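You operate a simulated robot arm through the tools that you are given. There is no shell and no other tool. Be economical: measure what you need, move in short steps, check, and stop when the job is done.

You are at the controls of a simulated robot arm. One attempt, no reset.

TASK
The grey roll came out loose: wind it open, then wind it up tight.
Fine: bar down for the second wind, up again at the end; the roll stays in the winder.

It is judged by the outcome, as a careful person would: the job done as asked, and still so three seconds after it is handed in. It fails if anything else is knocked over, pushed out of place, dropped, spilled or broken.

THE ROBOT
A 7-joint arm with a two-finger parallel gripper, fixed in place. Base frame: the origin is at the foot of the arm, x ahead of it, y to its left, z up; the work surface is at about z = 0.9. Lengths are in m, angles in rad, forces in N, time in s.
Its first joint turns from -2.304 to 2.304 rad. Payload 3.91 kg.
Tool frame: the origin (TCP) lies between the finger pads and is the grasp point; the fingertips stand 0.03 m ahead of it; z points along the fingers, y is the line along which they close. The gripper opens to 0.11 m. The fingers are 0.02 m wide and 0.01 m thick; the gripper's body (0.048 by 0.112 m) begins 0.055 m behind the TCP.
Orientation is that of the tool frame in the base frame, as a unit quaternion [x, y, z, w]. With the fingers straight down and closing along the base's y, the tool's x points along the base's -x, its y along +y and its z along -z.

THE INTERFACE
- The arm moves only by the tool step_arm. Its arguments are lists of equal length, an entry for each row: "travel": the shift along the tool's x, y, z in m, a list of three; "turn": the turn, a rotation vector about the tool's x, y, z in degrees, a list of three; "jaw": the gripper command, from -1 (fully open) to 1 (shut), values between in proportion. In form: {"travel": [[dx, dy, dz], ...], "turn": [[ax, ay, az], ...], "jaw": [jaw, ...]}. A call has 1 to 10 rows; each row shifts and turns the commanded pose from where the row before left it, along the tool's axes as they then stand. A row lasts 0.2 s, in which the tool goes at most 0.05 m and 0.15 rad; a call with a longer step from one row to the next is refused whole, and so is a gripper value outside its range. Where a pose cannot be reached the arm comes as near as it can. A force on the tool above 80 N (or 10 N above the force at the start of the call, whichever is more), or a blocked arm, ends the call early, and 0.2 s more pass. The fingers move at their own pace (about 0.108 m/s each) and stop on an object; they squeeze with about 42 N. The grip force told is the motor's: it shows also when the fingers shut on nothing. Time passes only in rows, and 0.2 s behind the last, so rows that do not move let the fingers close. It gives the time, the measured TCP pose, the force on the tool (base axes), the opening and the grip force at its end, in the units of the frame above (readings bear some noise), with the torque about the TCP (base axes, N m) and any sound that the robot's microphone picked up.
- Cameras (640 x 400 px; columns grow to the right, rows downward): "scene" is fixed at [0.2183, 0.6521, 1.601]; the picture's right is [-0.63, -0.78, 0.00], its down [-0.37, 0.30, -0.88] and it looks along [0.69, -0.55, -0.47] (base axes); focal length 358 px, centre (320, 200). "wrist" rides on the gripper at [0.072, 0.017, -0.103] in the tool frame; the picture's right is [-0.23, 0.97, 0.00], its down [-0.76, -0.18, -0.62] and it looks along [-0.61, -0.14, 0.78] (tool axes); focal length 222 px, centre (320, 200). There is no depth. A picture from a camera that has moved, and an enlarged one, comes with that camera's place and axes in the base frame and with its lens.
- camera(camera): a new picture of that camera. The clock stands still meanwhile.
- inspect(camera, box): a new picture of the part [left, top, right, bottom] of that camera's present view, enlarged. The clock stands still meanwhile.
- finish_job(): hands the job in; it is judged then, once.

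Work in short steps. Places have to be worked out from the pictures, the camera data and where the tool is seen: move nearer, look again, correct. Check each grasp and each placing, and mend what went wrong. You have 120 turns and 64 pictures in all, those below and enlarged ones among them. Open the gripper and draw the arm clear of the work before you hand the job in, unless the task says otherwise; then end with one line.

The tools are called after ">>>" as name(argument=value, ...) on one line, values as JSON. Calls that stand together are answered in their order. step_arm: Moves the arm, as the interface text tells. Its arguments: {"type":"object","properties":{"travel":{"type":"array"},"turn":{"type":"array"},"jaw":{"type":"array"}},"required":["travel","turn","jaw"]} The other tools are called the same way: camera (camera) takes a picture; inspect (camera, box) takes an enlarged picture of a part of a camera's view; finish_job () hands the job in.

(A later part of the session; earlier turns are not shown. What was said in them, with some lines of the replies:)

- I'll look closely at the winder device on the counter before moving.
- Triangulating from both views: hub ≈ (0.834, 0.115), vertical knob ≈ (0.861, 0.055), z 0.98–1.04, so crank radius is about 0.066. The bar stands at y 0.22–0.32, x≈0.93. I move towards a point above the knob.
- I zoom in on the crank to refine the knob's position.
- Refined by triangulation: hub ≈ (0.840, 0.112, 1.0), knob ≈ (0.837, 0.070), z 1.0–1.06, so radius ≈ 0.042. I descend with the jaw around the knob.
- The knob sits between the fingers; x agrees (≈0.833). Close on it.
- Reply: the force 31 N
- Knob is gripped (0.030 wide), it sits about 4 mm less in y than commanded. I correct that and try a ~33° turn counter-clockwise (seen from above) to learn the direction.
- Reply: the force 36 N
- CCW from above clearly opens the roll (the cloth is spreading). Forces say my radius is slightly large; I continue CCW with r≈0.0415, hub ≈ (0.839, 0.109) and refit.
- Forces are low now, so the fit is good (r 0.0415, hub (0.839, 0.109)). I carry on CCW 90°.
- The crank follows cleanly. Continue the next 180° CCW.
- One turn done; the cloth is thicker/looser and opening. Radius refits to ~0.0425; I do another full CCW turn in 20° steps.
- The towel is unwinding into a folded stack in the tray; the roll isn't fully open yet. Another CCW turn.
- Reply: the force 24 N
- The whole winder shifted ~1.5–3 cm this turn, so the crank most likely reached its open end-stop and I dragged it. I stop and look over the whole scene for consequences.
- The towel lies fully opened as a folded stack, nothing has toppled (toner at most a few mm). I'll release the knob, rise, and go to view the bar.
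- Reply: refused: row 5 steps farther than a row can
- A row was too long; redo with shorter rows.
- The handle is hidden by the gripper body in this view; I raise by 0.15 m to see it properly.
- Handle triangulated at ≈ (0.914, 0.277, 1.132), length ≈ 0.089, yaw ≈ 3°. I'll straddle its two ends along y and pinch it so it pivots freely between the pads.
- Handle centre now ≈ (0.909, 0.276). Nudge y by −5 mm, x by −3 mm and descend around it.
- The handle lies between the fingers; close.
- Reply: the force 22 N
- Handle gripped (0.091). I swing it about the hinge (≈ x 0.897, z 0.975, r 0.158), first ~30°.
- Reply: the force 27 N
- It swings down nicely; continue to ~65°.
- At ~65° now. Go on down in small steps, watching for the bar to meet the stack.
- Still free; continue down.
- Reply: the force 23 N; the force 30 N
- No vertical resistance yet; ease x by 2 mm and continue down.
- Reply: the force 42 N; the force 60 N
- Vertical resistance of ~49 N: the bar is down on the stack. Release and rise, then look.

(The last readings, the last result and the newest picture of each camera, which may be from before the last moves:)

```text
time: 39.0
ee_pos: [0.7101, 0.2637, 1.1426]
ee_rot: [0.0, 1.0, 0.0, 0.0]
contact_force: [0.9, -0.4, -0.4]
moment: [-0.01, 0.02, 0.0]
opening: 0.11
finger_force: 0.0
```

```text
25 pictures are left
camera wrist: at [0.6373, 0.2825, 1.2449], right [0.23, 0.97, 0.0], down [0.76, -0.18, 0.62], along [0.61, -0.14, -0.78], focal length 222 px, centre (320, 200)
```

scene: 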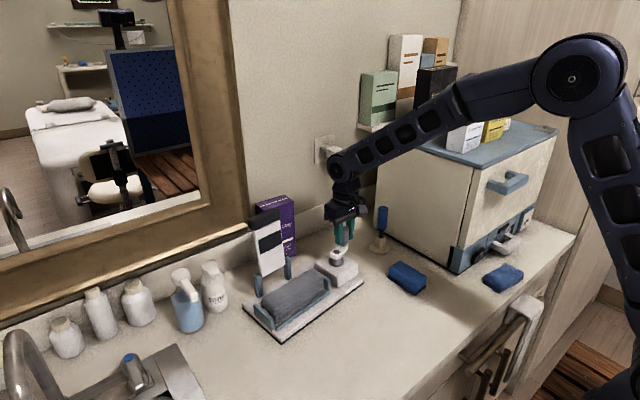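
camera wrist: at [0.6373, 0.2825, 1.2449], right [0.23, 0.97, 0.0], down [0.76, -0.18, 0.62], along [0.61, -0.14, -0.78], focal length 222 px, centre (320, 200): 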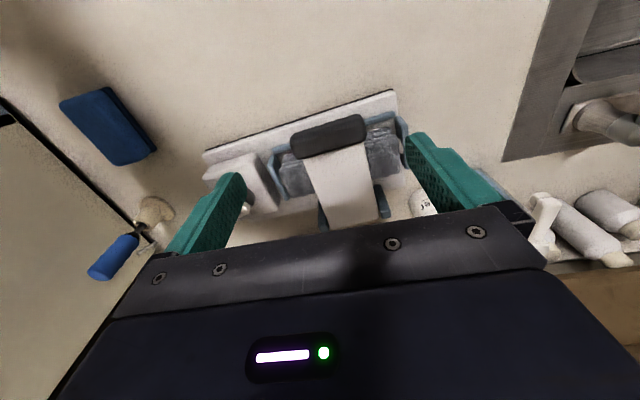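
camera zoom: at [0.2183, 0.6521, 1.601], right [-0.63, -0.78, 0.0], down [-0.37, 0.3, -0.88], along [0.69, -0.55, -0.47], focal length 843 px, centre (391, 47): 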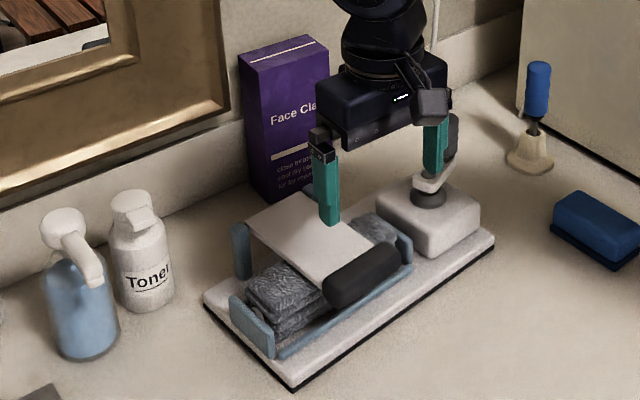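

The bar lies down on the towel and stays. I return above the knob, expected at ≈ (0.837, 0.064).

>>> step_arm(travel=[[-0.01, 0, -0.03], [-0.02, -0.033, -0.015], [-0.02, -0.033, -0.01], [-0.02, -0.033, 0], [-0.02, -0.033, 0], [-0.02, -0.033, 0], [-0.0165, -0.035, 0], [0, 0, 0]], turn=[[0, 0, 0], [0, 0, 0], [0, 0, 0], [0, 0, 0], [0, 0, 0], [0, 0, 0], [0, 0, 0], [0, 0, 0]], jaw=[-1, -1, -0.3, -0.3, -0.3, -0.3, -0.3, -0.3])

>>> inspect(camera="wrist", box=[260, 20, 460, 180])

```text
time: 40.8
ee_pos: [0.8372, 0.0609, 1.1949]
ee_rot: [0.0, 1.0, -0.001, 0.0]
contact_force: [-0.5, -0.6, 0.1]
moment: [-0.01, 0.03, 0.02]
opening: 0.0713
finger_force: 0.2
```

```text
2.50 times, centred on (360, 100) of wrist
camera zoom: at [0.7654, 0.0798, 1.2986], right [0.23, 0.97, 0.0], down [0.76, -0.18, 0.62], along [0.61, -0.14, -0.78], focal length 555 px, centre (220, 450)
```

zoom: 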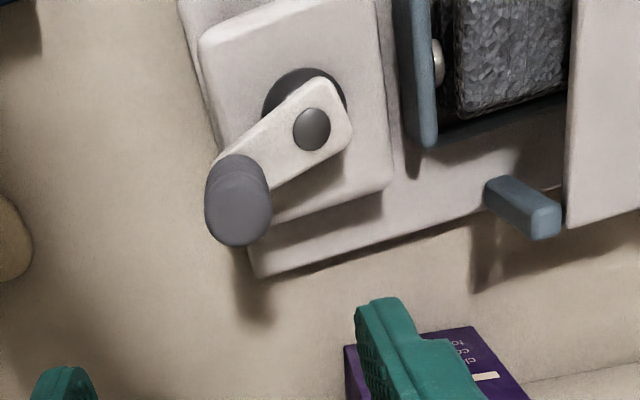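

Knob now reads ≈ (0.829, 0.069), hub ≈ (0.8195, 0.109). Descend and close on it.

>>> step_arm(travel=[[0.008, 0.0065, 0.03], [0, 0, 0.04], [0, 0, 0.04], [0, 0, 0.03], [0, 0, 0.014], [0, 0, 0], [0, 0, 0], [0, 0, 0], [0, 0, 0]], turn=[[0, 0, 0], [0, 0, 0], [0, 0, 0], [0, 0, 0], [0, 0, 0], [0, 0, 0], [0, 0, 0], [0, 0, 0], [0, 0, 0]], jaw=[-0.3, -0.3, -0.3, -0.3, -0.3, -0.3, 1, 1, 1])

>>> inspect(camera="wrist", box=[220, 50, 460, 240])

```text
time: 42.8
ee_pos: [0.8286, 0.0709, 1.0382]
ee_rot: [0.001, 1.0, -0.001, 0.0]
contact_force: [-3.0, 10.2, 0.1]
moment: [-0.45, -0.11, 0.05]
opening: 0.0297
finger_force: 41.9
```

```text
2.11 times, centred on (340, 145) of wrist
camera zoom: at [0.7574, 0.0884, 1.1428], right [0.23, 0.97, 0.0], down [0.76, -0.18, 0.62], along [0.61, -0.14, -0.78], focal length 468 px, centre (278, 316)
```

zoom: 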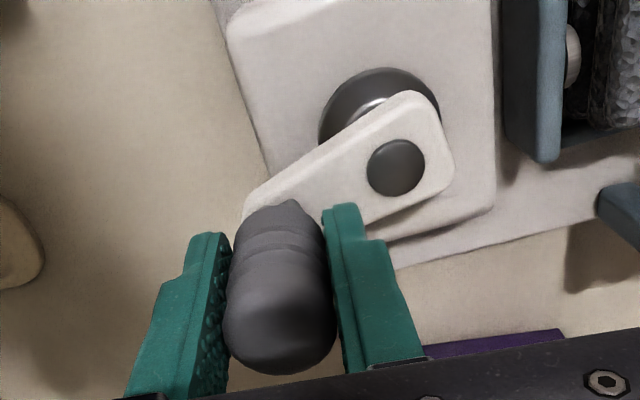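

Grip good with little side load. Now wind the other way (clockwise from above), ~90° first, checking force and roll.

>>> step_arm(travel=[[0.0094, 0.0005, 0], [0.01454, 0.00256, 0], [0.01278, 0.00738, 0], [0.00949, 0.01131, 0], [0.00505, 0.01387, 0], [0, 0, 0]], turn=[[0, 0, 0], [0, 0, 0], [0, 0, 0], [0, 0, 0], [0, 0, 0], [0, 0, 0]], jaw=[1, 1, 1, 1, 1, 1])

>>> inspect(camera="scene", box=[210, 180, 370, 350])

```text
time: 44.2
ee_pos: [0.7769, 0.106, 1.0393]
ee_rot: [0.001, 1.0, 0.0, 0.0]
contact_force: [-11.0, -0.8, 0.0]
moment: [-0.23, -0.09, -0.01]
opening: 0.0296
finger_force: 42.6
```

```text
2.35 times, centred on (290, 265) of scene
camera zoom: at [0.2183, 0.6521, 1.601], right [-0.63, -0.78, 0.0], down [-0.37, 0.3, -0.88], along [0.69, -0.55, -0.47], focal length 843 px, centre (391, 47)
```

zoom: 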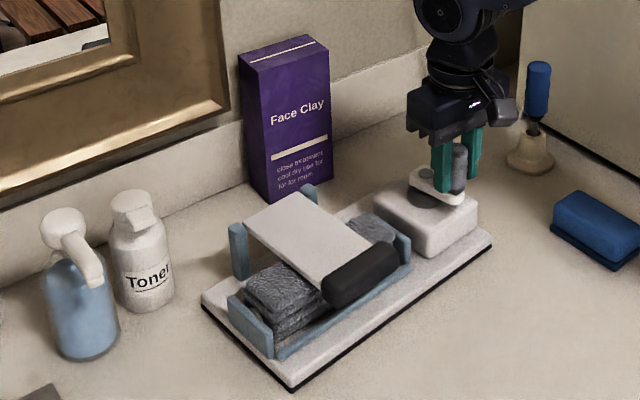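

Low forces and the winder stays put. Continue 180° clockwise.

>>> step_arm(travel=[[0.0008, 0.01476, 0], [-0.00505, 0.01387, 0], [-0.00949, 0.01131, 0], [-0.01278, 0.00738, 0], [-0.01454, 0.00256, 0], [0, 0, 0]], turn=[[0, 0, 0], [0, 0, 0], [0, 0, 0], [0, 0, 0], [0, 0, 0], [0, 0, 0]], jaw=[1, 1, 1, 1, 1, 1])

>>> step_arm(travel=[[-0.01454, -0.00256, 0], [-0.01278, -0.00738, 0], [-0.00949, -0.01131, 0], [-0.00505, -0.01387, 0], [0, 0, 0]], turn=[[0, 0, 0], [0, 0, 0], [0, 0, 0], [0, 0, 0], [0, 0, 0]], jaw=[1, 1, 1, 1, 1])

```text
time: 45.6
ee_pos: [0.8175, 0.154, 1.0396]
ee_rot: [0.0, 1.0, 0.0, -0.002]
contact_force: [-1.0, -9.5, -0.2]
moment: [0.47, 0.23, -0.05]
opening: 0.0295
finger_force: 42.1
```

```text
time: 46.8
ee_pos: [0.8595, 0.1197, 1.0386]
ee_rot: [0.001, 1.0, 0.0, -0.001]
contact_force: [-3.4, -1.5, 0.5]
moment: [0.55, 0.18, -0.03]
opening: 0.0295
finger_force: 41.6
```

Very smooth. Complete the first clockwise turn to φ = −90° and another 80°.

>>> step_arm(travel=[[0, -0.01476, 0], [0.00505, -0.01387, 0], [0.00949, -0.01131, 0], [0.01278, -0.00738, 0], [0.01454, -0.00256, 0], [0, 0, 0]], turn=[[0, 0, 0], [0, 0, 0], [0, 0, 0], [0, 0, 0], [0, 0, 0], [0, 0, 0]], jaw=[1, 1, 1, 1, 1, 1])

>>> step_arm(travel=[[0.01454, 0.00256, 0], [0.01278, 0.00738, 0], [0.00949, 0.01131, 0], [0.00505, 0.01387, 0], [0, 0, 0]], turn=[[0, 0, 0], [0, 0, 0], [0, 0, 0], [0, 0, 0], [0, 0, 0]], jaw=[1, 1, 1, 1, 1])

>>> inspect(camera="scene", box=[210, 180, 370, 350])

```text
time: 48.2
ee_pos: [0.8169, 0.0697, 1.0401]
ee_rot: [0.0, 1.0, 0.0, 0.001]
contact_force: [1.3, -4.2, 0.4]
moment: [-0.5, -0.06, 0.0]
opening: 0.0294
finger_force: 42.3
```

```text
time: 49.4
ee_pos: [0.7775, 0.1058, 1.0387]
ee_rot: [0.0, 1.0, 0.0, 0.0]
contact_force: [4.6, -4.6, 0.1]
moment: [-0.5, -0.19, 0.0]
opening: 0.0297
finger_force: 42.4
```

```text
2.35 times, centred on (290, 265) of scene
camera zoom: at [0.2183, 0.6521, 1.601], right [-0.63, -0.78, 0.0], down [-0.37, 0.3, -0.88], along [0.69, -0.55, -0.47], focal length 843 px, centre (391, 47)
```

zoom: 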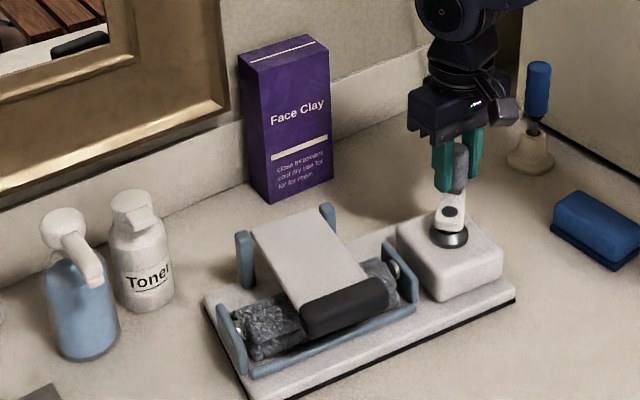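

The winder has slid and yawed ~15° clockwise in the last part, so resistance built up. I stop and look closely at the roll.

>>> inspect(camera="scene", box=[255, 255, 345, 350])

>>> camera(camera="wrist")

```text
4.21 times, centred on (300, 302) of scene
camera zoom: at [0.2183, 0.6521, 1.601], right [-0.63, -0.78, 0.0], down [-0.37, 0.3, -0.88], along [0.69, -0.55, -0.47], focal length 1508 px, centre (404, -232)
```

zoom: 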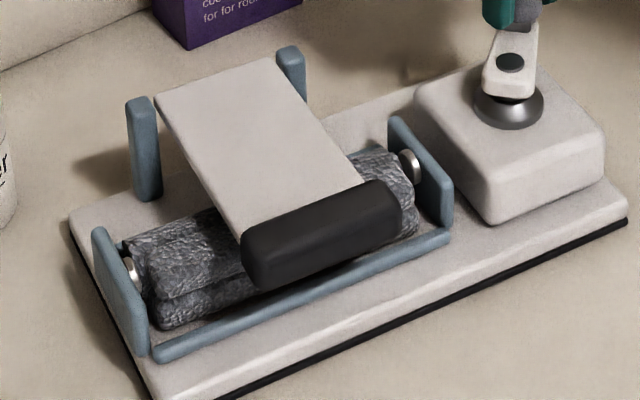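

```text
19 pictures are left
camera wrist: at [0.7051, 0.1232, 1.1432], right [0.23, 0.97, 0.0], down [0.76, -0.18, 0.62], along [0.61, -0.14, -0.78], focal length 222 px, centre (320, 200)
```

wrist: 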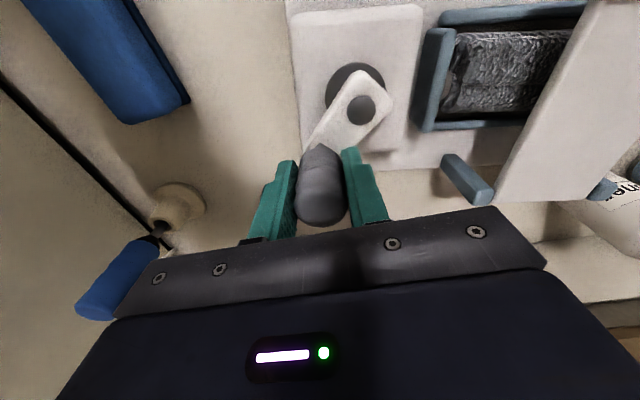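

Two layers remain, so it's about half wound; the load under the bar dragged the winder while I cranked fast. I now crank slowly (6°/row) with a light downward press, hub refit to (0.750, 0.1385).

>>> step_arm(travel=[[0.00355, -0.00268, 0.001], [0.00381, -0.00229, 0.001], [0.00403, -0.00188, 0.0005], [0.00421, -0.00145, 0], [0.00434, -0.001, 0], [0.00442, -0.00054, 0], [0.00445, -8e-05, 0], [0.00443, 0.00039, 0], [0.00437, 0.00085, 0], [0.00426, 0.0013, 0]], turn=[[0, 0, 0], [0, 0, 0], [0, 0, 0], [0, 0, 0], [0, 0, 0], [0, 0, 0], [0, 0, 0], [0, 0, 0], [0, 0, 0], [0, 0, 0]], jaw=[1, 1, 1, 1, 1, 1, 1, 1, 1, 1])

>>> inspect(camera="scene", box=[210, 180, 370, 350])

```text
time: 51.6
ee_pos: [0.7329, 0.0991, 1.0385]
ee_rot: [-0.001, 1.0, 0.001, 0.002]
contact_force: [3.0, 8.1, 58.7]
moment: [-0.48, -0.05, 0.05]
opening: 0.0297
finger_force: 41.8
```

```text
2.35 times, centred on (290, 265) of scene
camera zoom: at [0.2183, 0.6521, 1.601], right [-0.63, -0.78, 0.0], down [-0.37, 0.3, -0.88], along [0.69, -0.55, -0.47], focal length 843 px, centre (391, 47)
```

zoom: 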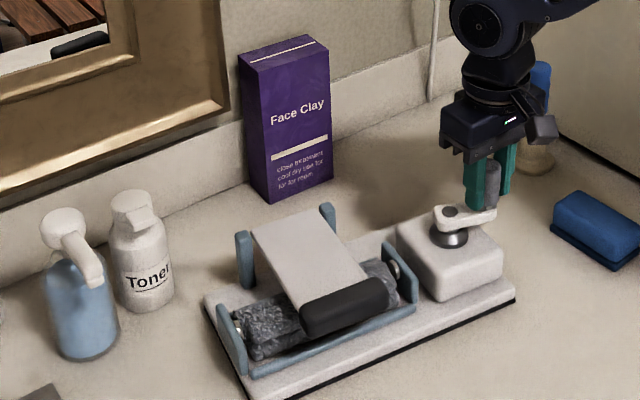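

The winder stayed exactly put while the crank turned 60°. Slow plus press works; I continue 120° more, with slightly less press.

>>> step_arm(travel=[[0.0041, 0.00174, -0.0006], [0.00389, 0.00216, 0], [0.00365, 0.00255, 0], [0.00336, 0.00292, 0], [0.00303, 0.00325, 0], [0.00268, 0.00355, 0], [0.00229, 0.00381, 0], [0.00188, 0.00403, 0], [0.00145, 0.00421, 0], [0.001, 0.00434, 0]], turn=[[0, 0, 0], [0, 0, 0], [0, 0, 0], [0, 0, 0], [0, 0, 0], [0, 0, 0], [0, 0, 0], [0, 0, 0], [0, 0, 0], [0, 0, 0]], jaw=[1, 1, 1, 1, 1, 1, 1, 1, 1, 1])

>>> step_arm(travel=[[0.00054, 0.00442, 0], [8e-05, 0.00445, 0], [-0.00039, 0.00443, 0], [-0.00085, 0.00437, 0], [-0.0013, 0.00426, 0], [-0.00174, 0.0041, 0], [-0.00216, 0.00389, 0], [-0.00255, 0.00365, 0], [-0.00292, 0.00336, 0], [-0.00325, 0.00303, 0]], turn=[[0, 0, 0], [0, 0, 0], [0, 0, 0], [0, 0, 0], [0, 0, 0], [0, 0, 0], [0, 0, 0], [0, 0, 0], [0, 0, 0], [0, 0, 0]], jaw=[1, 1, 1, 1, 1, 1, 1, 1, 1, 1])

>>> inspect(camera="scene", box=[210, 180, 370, 350])

```text
time: 53.8
ee_pos: [0.7074, 0.1302, 1.0381]
ee_rot: [0.001, 1.0, 0.0, 0.001]
contact_force: [30.6, 3.6, 31.8]
moment: [0.5, -0.29, 0.01]
opening: 0.0297
finger_force: 42.0
```

```text
time: 56.0
ee_pos: [0.7207, 0.1691, 1.0378]
ee_rot: [0.0, 1.0, 0.0, 0.0]
contact_force: [19.4, -24.6, 43.5]
moment: [-0.76, -0.11, -0.06]
opening: 0.0295
finger_force: 42.1
```

```text
2.35 times, centred on (290, 265) of scene
camera zoom: at [0.2183, 0.6521, 1.601], right [-0.63, -0.78, 0.0], down [-0.37, 0.3, -0.88], along [0.69, -0.55, -0.47], focal length 843 px, centre (391, 47)
```

zoom: 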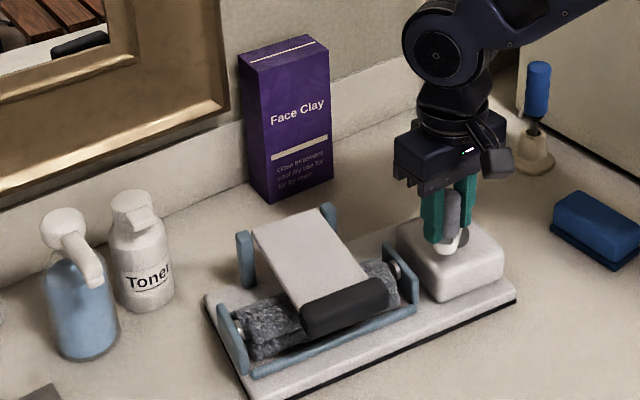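

Steady; slight inward radial load, so I trim ~1.5 mm and continue another 120°.

>>> step_arm(travel=[[-0.00455, 0.00148, 0], [-0.00381, 0.00229, 0], [-0.00403, 0.00188, 0], [-0.00421, 0.00145, 0], [-0.00434, 0.001, 0], [-0.00442, 0.00054, 0], [-0.00445, 8e-05, 0], [-0.00443, -0.00039, 0], [-0.00437, -0.00085, 0], [-0.00426, -0.0013, 0]], turn=[[0, 0, 0], [0, 0, 0], [0, 0, 0], [0, 0, 0], [0, 0, 0], [0, 0, 0], [0, 0, 0], [0, 0, 0], [0, 0, 0], [0, 0, 0]], jaw=[1, 1, 1, 1, 1, 1, 1, 1, 1, 1])

>>> step_arm(travel=[[-0.0041, -0.00174, 0], [-0.00389, -0.00216, 0], [-0.00365, -0.00255, 0], [-0.00336, -0.00292, 0], [-0.00303, -0.00325, 0], [-0.00268, -0.00355, 0], [-0.00229, -0.00381, 0], [-0.00188, -0.00403, 0], [-0.00145, -0.00421, 0], [-0.001, -0.00434, 0]], turn=[[0, 0, 0], [0, 0, 0], [0, 0, 0], [0, 0, 0], [0, 0, 0], [0, 0, 0], [0, 0, 0], [0, 0, 0], [0, 0, 0], [0, 0, 0]], jaw=[1, 1, 1, 1, 1, 1, 1, 1, 1, 1])

>>> inspect(camera="scene", box=[230, 220, 360, 350])

```text
time: 58.2
ee_pos: [0.7626, 0.1763, 1.0387]
ee_rot: [0.0, 1.0, -0.001, -0.002]
contact_force: [-4.7, -8.5, 6.2]
moment: [0.44, 0.21, -0.05]
opening: 0.0295
finger_force: 42.1
```

```text
time: 60.4
ee_pos: [0.7906, 0.1443, 1.0383]
ee_rot: [0.0, 1.0, 0.0, 0.0]
contact_force: [-19.9, -2.8, 2.6]
moment: [-0.54, 0.29, -0.02]
opening: 0.0294
finger_force: 41.6
```

```text
3.08 times, centred on (295, 285) of scene
camera zoom: at [0.2183, 0.6521, 1.601], right [-0.63, -0.78, 0.0], down [-0.37, 0.3, -0.88], along [0.69, -0.55, -0.47], focal length 1102 px, centre (397, -62)
```

zoom: 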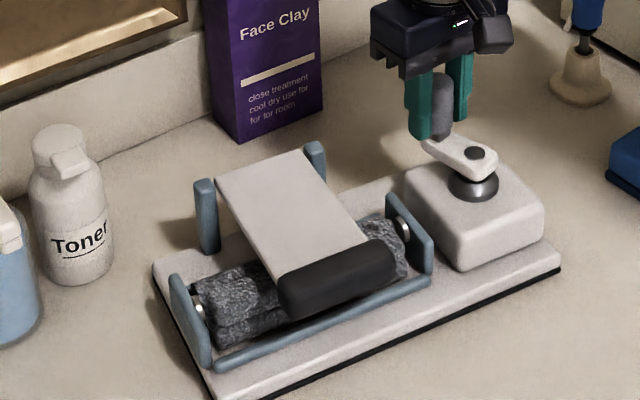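

The towel shows a single small trailing fold left. Restore a little press, trim the radius, and continue 60°.

>>> step_arm(travel=[[0.0003, -0.00442, 0.001], [-8e-05, -0.00445, 0.001], [0.00039, -0.00443, 0], [0.00085, -0.00437, 0], [0.0013, -0.00426, 0], [0.00174, -0.0041, 0], [0.00216, -0.00389, 0], [0.00255, -0.00365, 0], [0.00292, -0.00336, 0], [0.00325, -0.00303, 0]], turn=[[0, 0, 0], [0, 0, 0], [0, 0, 0], [0, 0, 0], [0, 0, 0], [0, 0, 0], [0, 0, 0], [0, 0, 0], [0, 0, 0], [0, 0, 0]], jaw=[1, 1, 1, 1, 1, 1, 1, 1, 1, 1])

>>> step_arm(travel=[[0.00355, -0.00268, 0], [0.00381, -0.00229, 0], [0.00403, -0.00188, 0], [0.00421, -0.00145, 0], [0.00434, -0.001, 0]], turn=[[0, 0, 0], [0, 0, 0], [0, 0, 0], [0, 0, 0], [0, 0, 0]], jaw=[1, 1, 1, 1, 1])

>>> inspect(camera="scene", box=[230, 220, 360, 350])

```text
time: 62.6
ee_pos: [0.7756, 0.1044, 1.038]
ee_rot: [0.0, 1.0, 0.0, 0.002]
contact_force: [-1.7, 5.9, 58.7]
moment: [-0.53, 0.04, 0.03]
opening: 0.0296
finger_force: 42.0
```

```text
time: 63.8
ee_pos: [0.756, 0.0952, 1.0364]
ee_rot: [0.0, 1.0, 0.0, 0.002]
contact_force: [-0.7, 14.5, 51.2]
moment: [-0.44, -0.22, 0.04]
opening: 0.0299
finger_force: 41.7
```

```text
3.08 times, centred on (295, 285) of scene
camera zoom: at [0.2183, 0.6521, 1.601], right [-0.63, -0.78, 0.0], down [-0.37, 0.3, -0.88], along [0.69, -0.55, -0.47], focal length 1102 px, centre (397, -62)
```

zoom: 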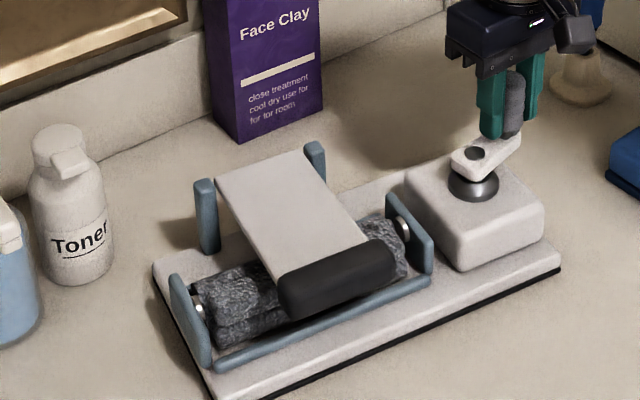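

Still winding freely without dragging. Continue 120° more.

>>> step_arm(travel=[[0.00442, 6e-05, 0], [0.00445, -8e-05, 0], [0.00443, 0.00039, 0], [0.00437, 0.00085, 0], [0.00426, 0.0013, 0], [0.0041, 0.00174, 0], [0.00389, 0.00216, 0], [0.00365, 0.00255, 0], [0.00336, 0.00292, 0], [0.00303, 0.00325, 0]], turn=[[0, 0, 0], [0, 0, 0], [0, 0, 0], [0, 0, 0], [0, 0, 0], [0, 0, 0], [0, 0, 0], [0, 0, 0], [0, 0, 0], [0, 0, 0]], jaw=[1, 1, 1, 1, 1, 1, 1, 1, 1, 1])

>>> step_arm(travel=[[0.00268, 0.00355, 0], [0.00229, 0.00381, 0], [0.00188, 0.00403, 0], [0.00145, 0.00421, 0], [0.001, 0.00434, 0], [0.00054, 0.00442, 0], [8e-05, 0.00445, 0], [-0.00039, 0.00443, 0], [-0.00085, 0.00437, 0], [-0.0013, 0.00426, 0]], turn=[[0, 0, 0], [0, 0, 0], [0, 0, 0], [0, 0, 0], [0, 0, 0], [0, 0, 0], [0, 0, 0], [0, 0, 0], [0, 0, 0], [0, 0, 0]], jaw=[1, 1, 1, 1, 1, 1, 1, 1, 1, 1])

>>> inspect(camera="scene", box=[230, 220, 360, 350])

```text
time: 66.0
ee_pos: [0.717, 0.111, 1.0366]
ee_rot: [0.0, 1.0, 0.001, 0.002]
contact_force: [28.5, 21.6, 34.8]
moment: [-0.37, -0.53, 0.04]
opening: 0.0296
finger_force: 41.8
```

```text
time: 68.2
ee_pos: [0.7101, 0.1518, 1.0359]
ee_rot: [0.0, 1.0, 0.0, 0.0]
contact_force: [25.1, -10.6, 26.5]
moment: [0.38, 0.18, -0.02]
opening: 0.0297
finger_force: 41.7
```

```text
3.08 times, centred on (295, 285) of scene
camera zoom: at [0.2183, 0.6521, 1.601], right [-0.63, -0.78, 0.0], down [-0.37, 0.3, -0.88], along [0.69, -0.55, -0.47], focal length 1102 px, centre (397, -62)
```

zoom: 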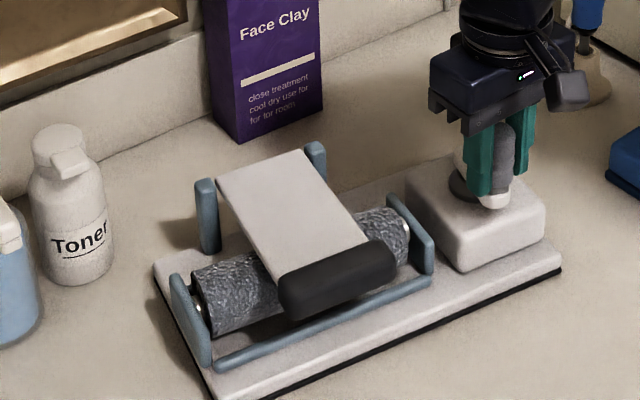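

It's now a clean cylinder. I continue slowly another 60° to snug it, watching for tangential resistance.

>>> step_arm(travel=[[-0.00274, 0.0038, 0], [-0.00216, 0.00389, 0], [-0.00255, 0.00365, 0], [-0.00292, 0.00336, 0], [-0.00325, 0.00303, 0]], turn=[[0, 0, 0], [0, 0, 0], [0, 0, 0], [0, 0, 0], [0, 0, 0]], jaw=[1, 1, 1, 1, 1])

>>> step_arm(travel=[[-0.00355, 0.00268, 0], [-0.00381, 0.00229, 0], [-0.00403, 0.00188, 0], [-0.00421, 0.00145, 0], [-0.00434, 0.001, 0]], turn=[[0, 0, 0], [0, 0, 0], [0, 0, 0], [0, 0, 0], [0, 0, 0]], jaw=[1, 1, 1, 1, 1])

>>> inspect(camera="scene", box=[230, 220, 360, 350])

```text
time: 69.4
ee_pos: [0.7238, 0.1703, 1.037]
ee_rot: [0.0, 1.0, 0.0, -0.001]
contact_force: [5.2, -6.7, 35.0]
moment: [-0.44, -0.57, -0.03]
opening: 0.0297
finger_force: 42.0
```

```text
time: 70.6
ee_pos: [0.7424, 0.1783, 1.0366]
ee_rot: [0.0, 1.0, 0.0, 0.0]
contact_force: [0.0, -6.0, 29.9]
moment: [-0.57, 0.07, -0.05]
opening: 0.0293
finger_force: 42.3
```

```text
3.08 times, centred on (295, 285) of scene
camera zoom: at [0.2183, 0.6521, 1.601], right [-0.63, -0.78, 0.0], down [-0.37, 0.3, -0.88], along [0.69, -0.55, -0.47], focal length 1102 px, centre (397, -62)
```

zoom: 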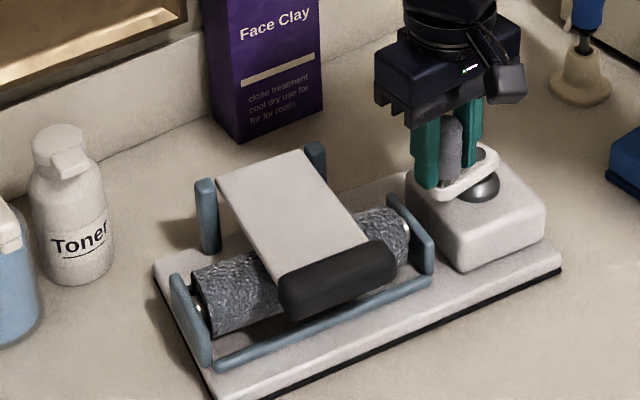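

No resistance and no visible change; continue gently to look for the tight end (5-row calls, reading force).

>>> step_arm(travel=[[-0.00442, 0.00054, 0], [-0.00445, 8e-05, 0], [-0.00443, -0.00039, 0], [-0.00437, -0.00085, 0], [-0.00426, -0.0013, 0]], turn=[[0, 0, 0], [0, 0, 0], [0, 0, 0], [0, 0, 0], [0, 0, 0]], jaw=[1, 1, 1, 1, 1])

>>> step_arm(travel=[[-0.0041, -0.00174, 0], [-0.00389, -0.00216, 0], [-0.00365, -0.00255, 0], [-0.00336, -0.00292, 0], [-0.00303, -0.00325, 0]], turn=[[0, 0, 0], [0, 0, 0], [0, 0, 0], [0, 0, 0], [0, 0, 0]], jaw=[1, 1, 1, 1, 1])

```text
time: 71.8
ee_pos: [0.7635, 0.1753, 1.0366]
ee_rot: [0.0, 1.0, 0.0, 0.0]
contact_force: [-3.9, -7.5, 15.0]
moment: [0.41, -0.5, -0.03]
opening: 0.0298
finger_force: 41.9
```

```text
time: 73.0
ee_pos: [0.7811, 0.1624, 1.0367]
ee_rot: [0.0, 1.0, 0.0, 0.0]
contact_force: [-19.9, -14.4, 16.8]
moment: [0.43, 0.55, -0.03]
opening: 0.0296
finger_force: 42.2
```

Still only radial trim forces. Trim and continue 60°.

>>> step_arm(travel=[[-0.00188, -0.00415, 0.0005], [-0.00229, -0.00381, 0], [-0.00188, -0.00403, 0], [-0.00145, -0.00421, 0], [-0.001, -0.00434, 0]], turn=[[0, 0, 0], [0, 0, 0], [0, 0, 0], [0, 0, 0], [0, 0, 0]], jaw=[1, 1, 1, 1, 1])

>>> step_arm(travel=[[-0.00054, -0.00442, 0], [-8e-05, -0.00445, 0], [0.00039, -0.00443, 0], [0.00085, -0.00437, 0], [0.0013, -0.00426, 0]], turn=[[0, 0, 0], [0, 0, 0], [0, 0, 0], [0, 0, 0], [0, 0, 0]], jaw=[1, 1, 1, 1, 1])

>>> inspect(camera="scene", box=[230, 220, 360, 350])

```text
time: 74.2
ee_pos: [0.7894, 0.1444, 1.037]
ee_rot: [0.0, 1.0, 0.001, 0.0]
contact_force: [-17.6, -2.3, 31.1]
moment: [-0.55, 0.19, -0.04]
opening: 0.0296
finger_force: 41.6
```

```text
time: 75.4
ee_pos: [0.7883, 0.1218, 1.036]
ee_rot: [0.001, 1.0, 0.0, 0.001]
contact_force: [-16.7, 7.7, 29.5]
moment: [-0.51, 0.15, 0.05]
opening: 0.0298
finger_force: 42.0
```

```text
3.08 times, centred on (295, 285) of scene
camera zoom: at [0.2183, 0.6521, 1.601], right [-0.63, -0.78, 0.0], down [-0.37, 0.3, -0.88], along [0.69, -0.55, -0.47], focal length 1102 px, centre (397, -62)
```

zoom: 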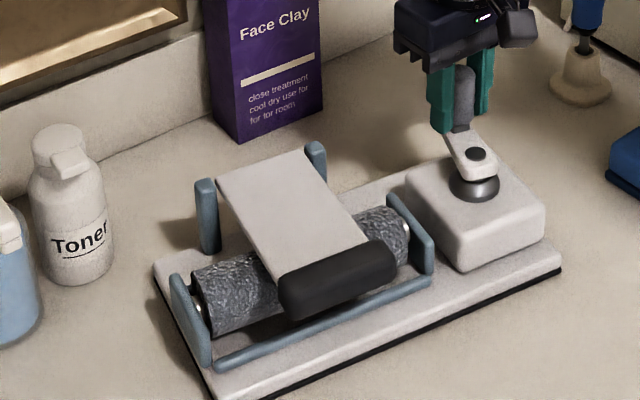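

The roll is a firm, complete cylinder, unchanged over the last 180°; fully wound. I release the knob, rise and go view the bar handle (yawed ~15°).

>>> step_arm(travel=[[0, 0, -0.002], [0, 0, 0], [0, 0, 0], [0, 0, -0.045], [0, 0, -0.045], [0, 0, -0.045], [0.02, 0.04, -0.02], [0.025, 0.04, 0], [0.025, 0.04, 0], [0.02, 0.04, 0]], turn=[[0, 0, 0], [0, 0, 0], [0, 0, 0], [0, 0, 0], [0, 0, 0], [0, 0, 0], [0, 0, 0], [0, 0, 0], [0, 0, 0], [0, 0, 0]], jaw=[1, -0.4, -0.4, -0.4, -0.4, -0.4, -0.4, -0.4, -1, -1])

>>> step_arm(travel=[[0.015, 0.015, 0], [0.013, 0.003, 0], [0, 0, 0], [0, 0, 0]], turn=[[0, 0, 4.9], [0, 0, 4.9], [0, 0, 4.9], [0, 0, 0]], jaw=[-1, -1, -1, -1])

>>> camera(camera="wrist")

```text
time: 77.6
ee_pos: [0.6984, 0.2802, 1.1942]
ee_rot: [0.0, 1.0, 0.0, 0.0]
contact_force: [0.0, 0.0, -0.9]
moment: [0.0, 0.02, 0.02]
opening: 0.1102
finger_force: 0.1
```

```text
time: 78.6
ee_pos: [0.6715, 0.2997, 1.1923]
ee_rot: [0.129, 0.992, 0.001, 0.0]
contact_force: [0.1, -0.3, -0.1]
moment: [-0.02, 0.01, 0.02]
opening: 0.11
finger_force: 0.1
```

```text
11 pictures are left
camera wrist: at [0.6058, 0.3359, 1.2962], right [0.47, 0.88, 0.0], down [0.69, -0.37, 0.62], along [0.55, -0.29, -0.78], focal length 222 px, centre (320, 200)
```

wrist: 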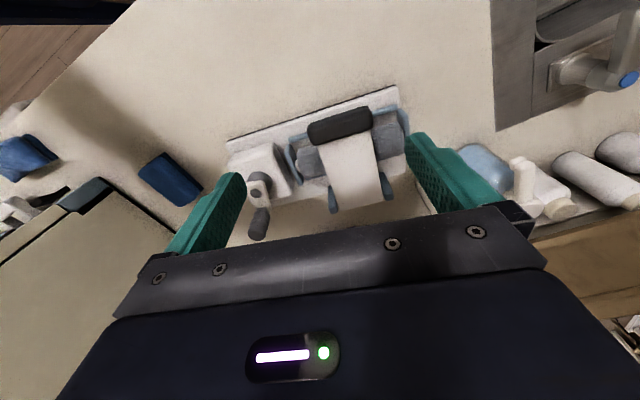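

Handle ≈ (0.723, 0.309, ~0.98), aligned with the tool now. Move over it to z ≈ 1.06 and check.

>>> step_arm(travel=[[-0.016, 0.0075, 0.03], [-0.016, 0.0075, 0.03], [-0.0153, 0.0073, 0.03], [0, 0, 0.035], [0, 0, 0]], turn=[[0, 0, 0], [0, 0, 0], [0, 0, 0], [0, 0, 0], [0, 0, 0]], jaw=[-1, -1, -1, -1, -1])

>>> camera(camera="wrist")

```text
time: 79.8
ee_pos: [0.7222, 0.3099, 1.0666]
ee_rot: [0.128, 0.992, 0.0, 0.0]
contact_force: [-0.1, 0.4, 0.1]
moment: [0.01, -0.03, -0.01]
opening: 0.1099
finger_force: 0.0
```

```text
10 pictures are left
camera wrist: at [0.6579, 0.3451, 1.1712], right [0.47, 0.88, 0.0], down [0.69, -0.37, 0.62], along [0.55, -0.29, -0.78], focal length 222 px, centre (320, 200)
```

wrist: 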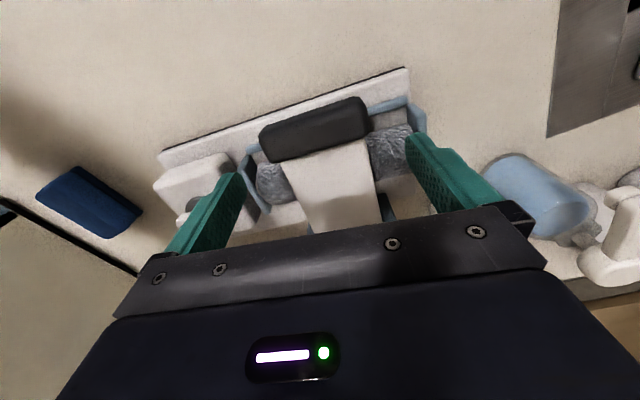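

Handle centred ≈ (0.719, 0.308). Descend and pinch its ends.

>>> step_arm(travel=[[0.002, 0, 0.03], [0, 0, 0.03], [0, 0, 0.023], [0, 0, 0], [0, 0, 0], [0, 0, 0]], turn=[[0, 0, 0], [0, 0, 0], [0, 0, 0], [0, 0, 0], [0, 0, 0], [0, 0, 0]], jaw=[-1, -1, -1, 0.5, 1, 1])

>>> inspect(camera="scene", box=[230, 200, 370, 350])

```text
time: 81.2
ee_pos: [0.7223, 0.3104, 0.9834]
ee_rot: [0.129, 0.992, 0.0, 0.0]
contact_force: [2.2, -23.1, 2.7]
moment: [-0.5, 0.16, -0.22]
opening: 0.0915
finger_force: 42.1
```

```text
2.67 times, centred on (300, 275) of scene
camera zoom: at [0.2183, 0.6521, 1.601], right [-0.63, -0.78, 0.0], down [-0.37, 0.3, -0.88], along [0.69, -0.55, -0.47], focal length 955 px, centre (373, 0)
```

zoom: 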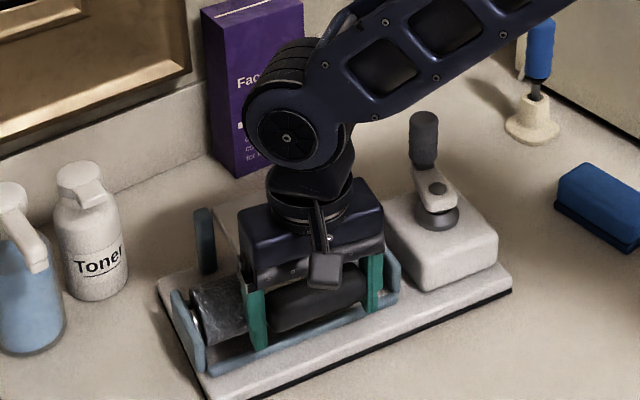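

Handle is held (0.0915). While holding it with the bar down, I slide the winder gently back towards its original place and yaw (half the way first).

>>> step_arm(travel=[[-0.00564, -0.00274, 0], [-0.00557, -0.00289, 0], [-0.00549, -0.00303, 0], [-0.00542, -0.00317, 0], [-0.00533, -0.00331, 0], [0, 0, 0]], turn=[[0, 0, -1.47], [0, 0, -1.47], [0, 0, -1.47], [0, 0, -1.47], [0, 0, -1.47], [0, 0, 0]], jaw=[1, 1, 1, 1, 1, 1])

>>> inspect(camera="scene", box=[230, 200, 370, 350])

```text
time: 82.6
ee_pos: [0.7441, 0.2896, 0.9843]
ee_rot: [0.064, 0.998, 0.0, 0.0]
contact_force: [-12.4, 6.5, 0.7]
moment: [0.2, 0.02, -0.83]
opening: 0.0897
finger_force: 42.1
```

```text
2.67 times, centred on (300, 275) of scene
camera zoom: at [0.2183, 0.6521, 1.601], right [-0.63, -0.78, 0.0], down [-0.37, 0.3, -0.88], along [0.69, -0.55, -0.47], focal length 955 px, centre (373, 0)
```

zoom: 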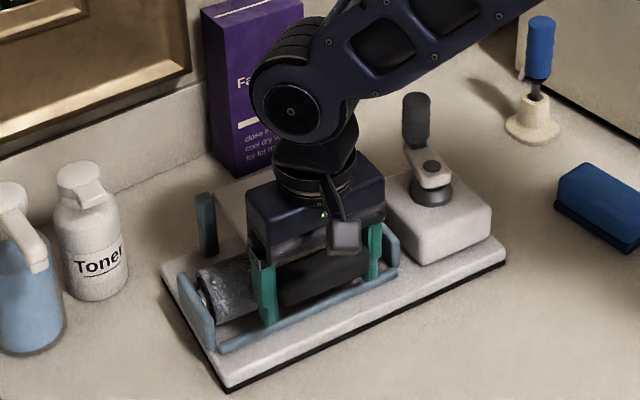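

Works very well: the winder follows rigidly. Complete the second half of the slide.

>>> step_arm(travel=[[-0.00525, -0.00344, 0], [-0.00516, -0.00358, 0], [-0.00506, -0.00371, 0], [-0.00496, -0.00383, 0], [-0.00487, -0.00396, 0], [0, 0, 0]], turn=[[0, 0, -1.47], [0, 0, -1.47], [0, 0, -1.47], [0, 0, -1.47], [0, 0, -1.47], [0, 0, 0]], jaw=[1, 1, 1, 1, 1, 1])

>>> inspect(camera="scene", box=[230, 190, 370, 345])

```text
time: 84.0
ee_pos: [0.7687, 0.2703, 0.9849]
ee_rot: [0.0, 1.0, 0.0, 0.001]
contact_force: [-17.8, 7.5, 3.6]
moment: [-0.16, -0.63, -1.78]
opening: 0.09
finger_force: 41.6
```

```text
2.58 times, centred on (300, 268) of scene
camera zoom: at [0.2183, 0.6521, 1.601], right [-0.63, -0.78, 0.0], down [-0.37, 0.3, -0.88], along [0.69, -0.55, -0.47], focal length 925 px, centre (372, 26)
```

zoom: 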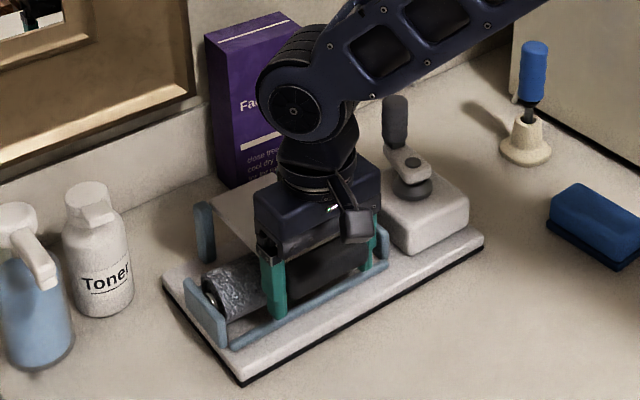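

Nearly at the initial pose (within ~1 cm, ~3° yaw). A small final yaw of 3° and 3 mm.

>>> step_arm(travel=[[-0.002, 0, 0], [-0.001, 0, 0], [0, 0, 0]], turn=[[0, 0, -2], [0, 0, -2], [0, 0, 0]], jaw=[1, 1, 1])

```text
time: 84.8
ee_pos: [0.7701, 0.2691, 0.9853]
ee_rot: [-0.033, 0.999, 0.0, 0.0]
contact_force: [-5.4, -6.1, 1.1]
moment: [0.07, -0.33, -2.93]
opening: 0.0909
finger_force: 42.0
```

Now raise the bar along its arc (hinge ≈ x 0.929, z 0.976, r 0.16).

>>> step_arm(travel=[[-0.0013, 0, -0.0139], [-0.0026, 0, -0.0137], [-0.0037, 0, -0.0135], [-0.0049, 0, -0.013], [-0.006, 0, -0.0126], [-0.0071, 0, -0.012], [-0.0081, 0, -0.0114], [-0.0091, 0, -0.0106], [0, 0, 0]], turn=[[0, 0, 0], [0, 0, 0], [0, 0, 0], [0, 0, 0], [0, 0, 0], [0, 0, 0], [0, 0, 0], [0, 0, 0], [0, 0, 0]], jaw=[1, 1, 1, 1, 1, 1, 1, 1, 1])

>>> inspect(camera="scene", box=[230, 190, 370, 345])

```text
time: 86.8
ee_pos: [0.8142, 0.2725, 1.0855]
ee_rot: [-0.035, 0.999, -0.001, 0.0]
contact_force: [5.5, -1.7, -20.8]
moment: [0.9, 1.28, -0.88]
opening: 0.0907
finger_force: 41.5
```

```text
2.58 times, centred on (300, 268) of scene
camera zoom: at [0.2183, 0.6521, 1.601], right [-0.63, -0.78, 0.0], down [-0.37, 0.3, -0.88], along [0.69, -0.55, -0.47], focal length 925 px, centre (372, 26)
```

zoom: 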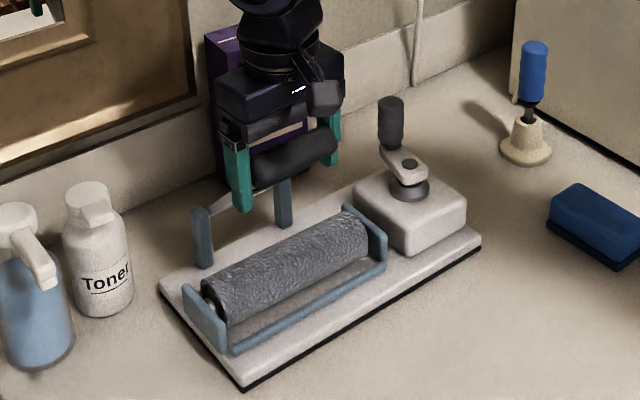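

The roll is a neat tight cylinder, and the bar is coming up. Continue to just past vertical.

>>> step_arm(travel=[[-0.01, 0, -0.0088], [-0.0106, 0, -0.0089], [-0.0115, 0, -0.0079], [-0.0122, 0, -0.0069], [-0.0127, 0, -0.0058], [-0.0131, 0, -0.0046], [-0.0135, 0, -0.0035], [-0.0138, 0, -0.0023], [-0.0139, 0, -0.0011], [0, 0, 0]], turn=[[0, 0, 0], [0, 0, 0], [0, 0, 0], [0, 0, 0], [0, 0, 0], [0, 0, 0], [0, 0, 0], [0, 0, 0], [0, 0, 0], [0, 0, 0]], jaw=[1, 1, 1, 1, 1, 1, 1, 1, 1, 1])

>>> step_arm(travel=[[-0.013, 0, 0.0004], [-0.011, 0, 0.001], [0, 0, 0]], turn=[[0, 0, 0], [0, 0, 0], [0, 0, 0]], jaw=[1, 1, 1])

>>> inspect(camera="scene", box=[230, 190, 370, 345])

```text
time: 89.0
ee_pos: [0.9253, 0.2809, 1.1352]
ee_rot: [-0.036, 0.999, 0.0, 0.0]
contact_force: [-3.1, 2.0, -29.1]
moment: [-0.82, 0.16, -1.14]
opening: 0.0901
finger_force: 41.8
```

```text
time: 89.8
ee_pos: [0.9492, 0.2817, 1.132]
ee_rot: [-0.035, 0.999, 0.0, -0.001]
contact_force: [-8.6, 0.3, -32.0]
moment: [0.29, 0.72, -1.39]
opening: 0.0904
finger_force: 41.9
```

```text
2.58 times, centred on (300, 268) of scene
camera zoom: at [0.2183, 0.6521, 1.601], right [-0.63, -0.78, 0.0], down [-0.37, 0.3, -0.88], along [0.69, -0.55, -0.47], focal length 925 px, centre (372, 26)
```

zoom: 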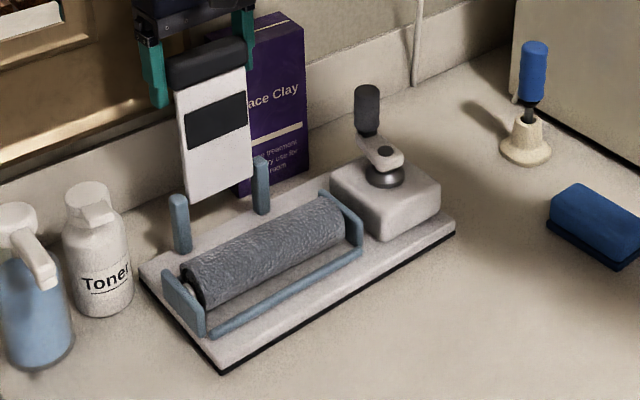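

Bar is up. Lifting drew the winder ~2 cm aside; I relax the vertical pull, slide it −1.5 cm in y, and lean the bar slightly further back to its rest.

>>> step_arm(travel=[[0, 0, 0.0015], [0, -0.005, 0], [0, -0.005, 0], [0, -0.005, 0], [-0.004, 0, 0.0005], [-0.004, 0, 0.0005], [0, 0, 0]], turn=[[0, 0, 0], [0, 0, 0], [0, 0, 0], [0, 0, 0], [0, 0, 0], [0, 0, 0], [0, 0, 0]], jaw=[1, 1, 1, 1, 1, 1, 1])

```text
time: 91.4
ee_pos: [0.9594, 0.2676, 1.1301]
ee_rot: [-0.035, 0.999, 0.0, -0.001]
contact_force: [-10.8, -1.4, -24.9]
moment: [0.32, 0.92, -0.74]
opening: 0.0903
finger_force: 41.3
```

Release the handle and rise clear.

>>> step_arm(travel=[[0.001, 0, 0.001], [0, 0, 0], [0, 0, 0], [0, 0, -0.03], [0, 0, -0.04], [0, 0, -0.04], [0.03, 0, -0.03], [0.04, 0, 0], [0.045, 0, 0], [0.045, 0, 0]], turn=[[0, 0, 0], [0, 0, 0], [0, 0, 0], [0, 0, 0], [0, 0, 0], [0, 0, 0], [0, 0, 0], [0, 0, 0], [0, 0, 0], [0, 0, 0]], jaw=[1, -1, -1, -1, -1, -1, -1, -1, -1, -1])

>>> inspect(camera="scene", box=[150, 150, 400, 350])

```text
time: 93.6
ee_pos: [0.7981, 0.2555, 1.2709]
ee_rot: [-0.035, 0.999, -0.001, -0.001]
contact_force: [0.4, 0.4, -1.0]
moment: [0.0, 0.07, -0.03]
opening: 0.11
finger_force: 0.0
```

```text
2.00 times, centred on (275, 250) of scene
camera zoom: at [0.2183, 0.6521, 1.601], right [-0.63, -0.78, 0.0], down [-0.37, 0.3, -0.88], along [0.69, -0.55, -0.47], focal length 716 px, centre (410, 100)
```

zoom: 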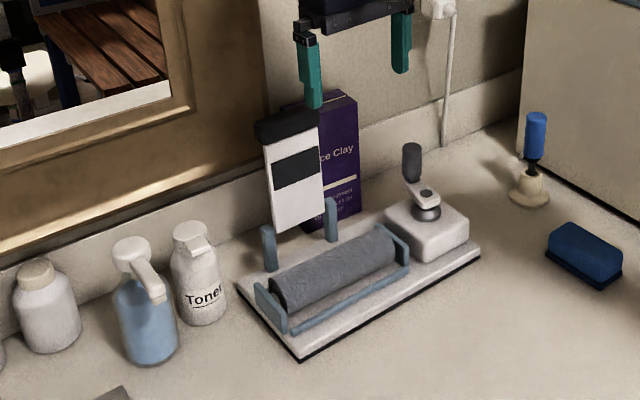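

Bar stands up by itself, roll is tight and in the winder, neighbours are in place. I retreat and check that it holds.

>>> step_arm(travel=[[0.04, 0, -0.02], [0.04, 0, -0.02], [0.04, 0, -0.02], [0.04, 0, -0.02], [0.03, 0, 0], [0, 0, 0], [0, 0, 0], [0, 0, 0], [0, 0, 0], [0, 0, 0]], turn=[[0, 0, 0], [0, 0, 0], [0, 0, 0], [0, 0, 0], [0, 0, 0], [0, 0, 0], [0, 0, 0], [0, 0, 0], [0, 0, 0], [0, 0, 0]], jaw=[-1, -1, -1, -1, -1, -1, -1, -1, -1, -1])

>>> inspect(camera="scene", box=[150, 150, 400, 350])

```text
time: 95.8
ee_pos: [0.6067, 0.2415, 1.3508]
ee_rot: [-0.035, 0.999, 0.001, 0.001]
contact_force: [-0.1, -0.1, -0.5]
moment: [0.01, -0.01, -0.02]
opening: 0.11
finger_force: 0.0
```

```text
2.00 times, centred on (275, 250) of scene
camera zoom: at [0.2183, 0.6521, 1.601], right [-0.63, -0.78, 0.0], down [-0.37, 0.3, -0.88], along [0.69, -0.55, -0.47], focal length 716 px, centre (410, 100)
```

zoom: 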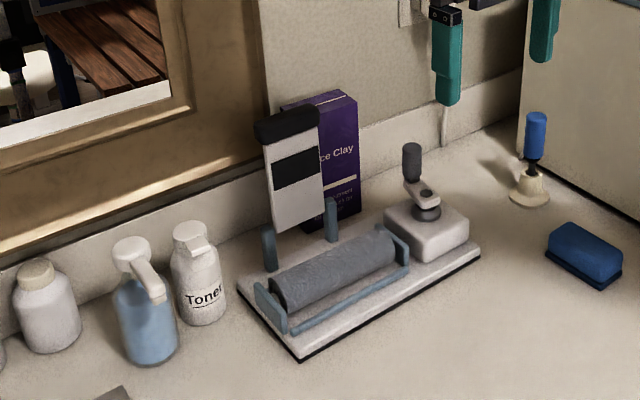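

Everything is stable: tight roll, bar up, arm clear. Handing in.

>>> finish_job()

```text
The job is handed in.
```

The grey roll was wound open, then wound up tight with the bar down; the bar is up again, the roll is in the winder and the arm is clear. The winder slid while I cranked and sits about 2 cm from where it started, and the toner bottle may have shifted about 5 mm.
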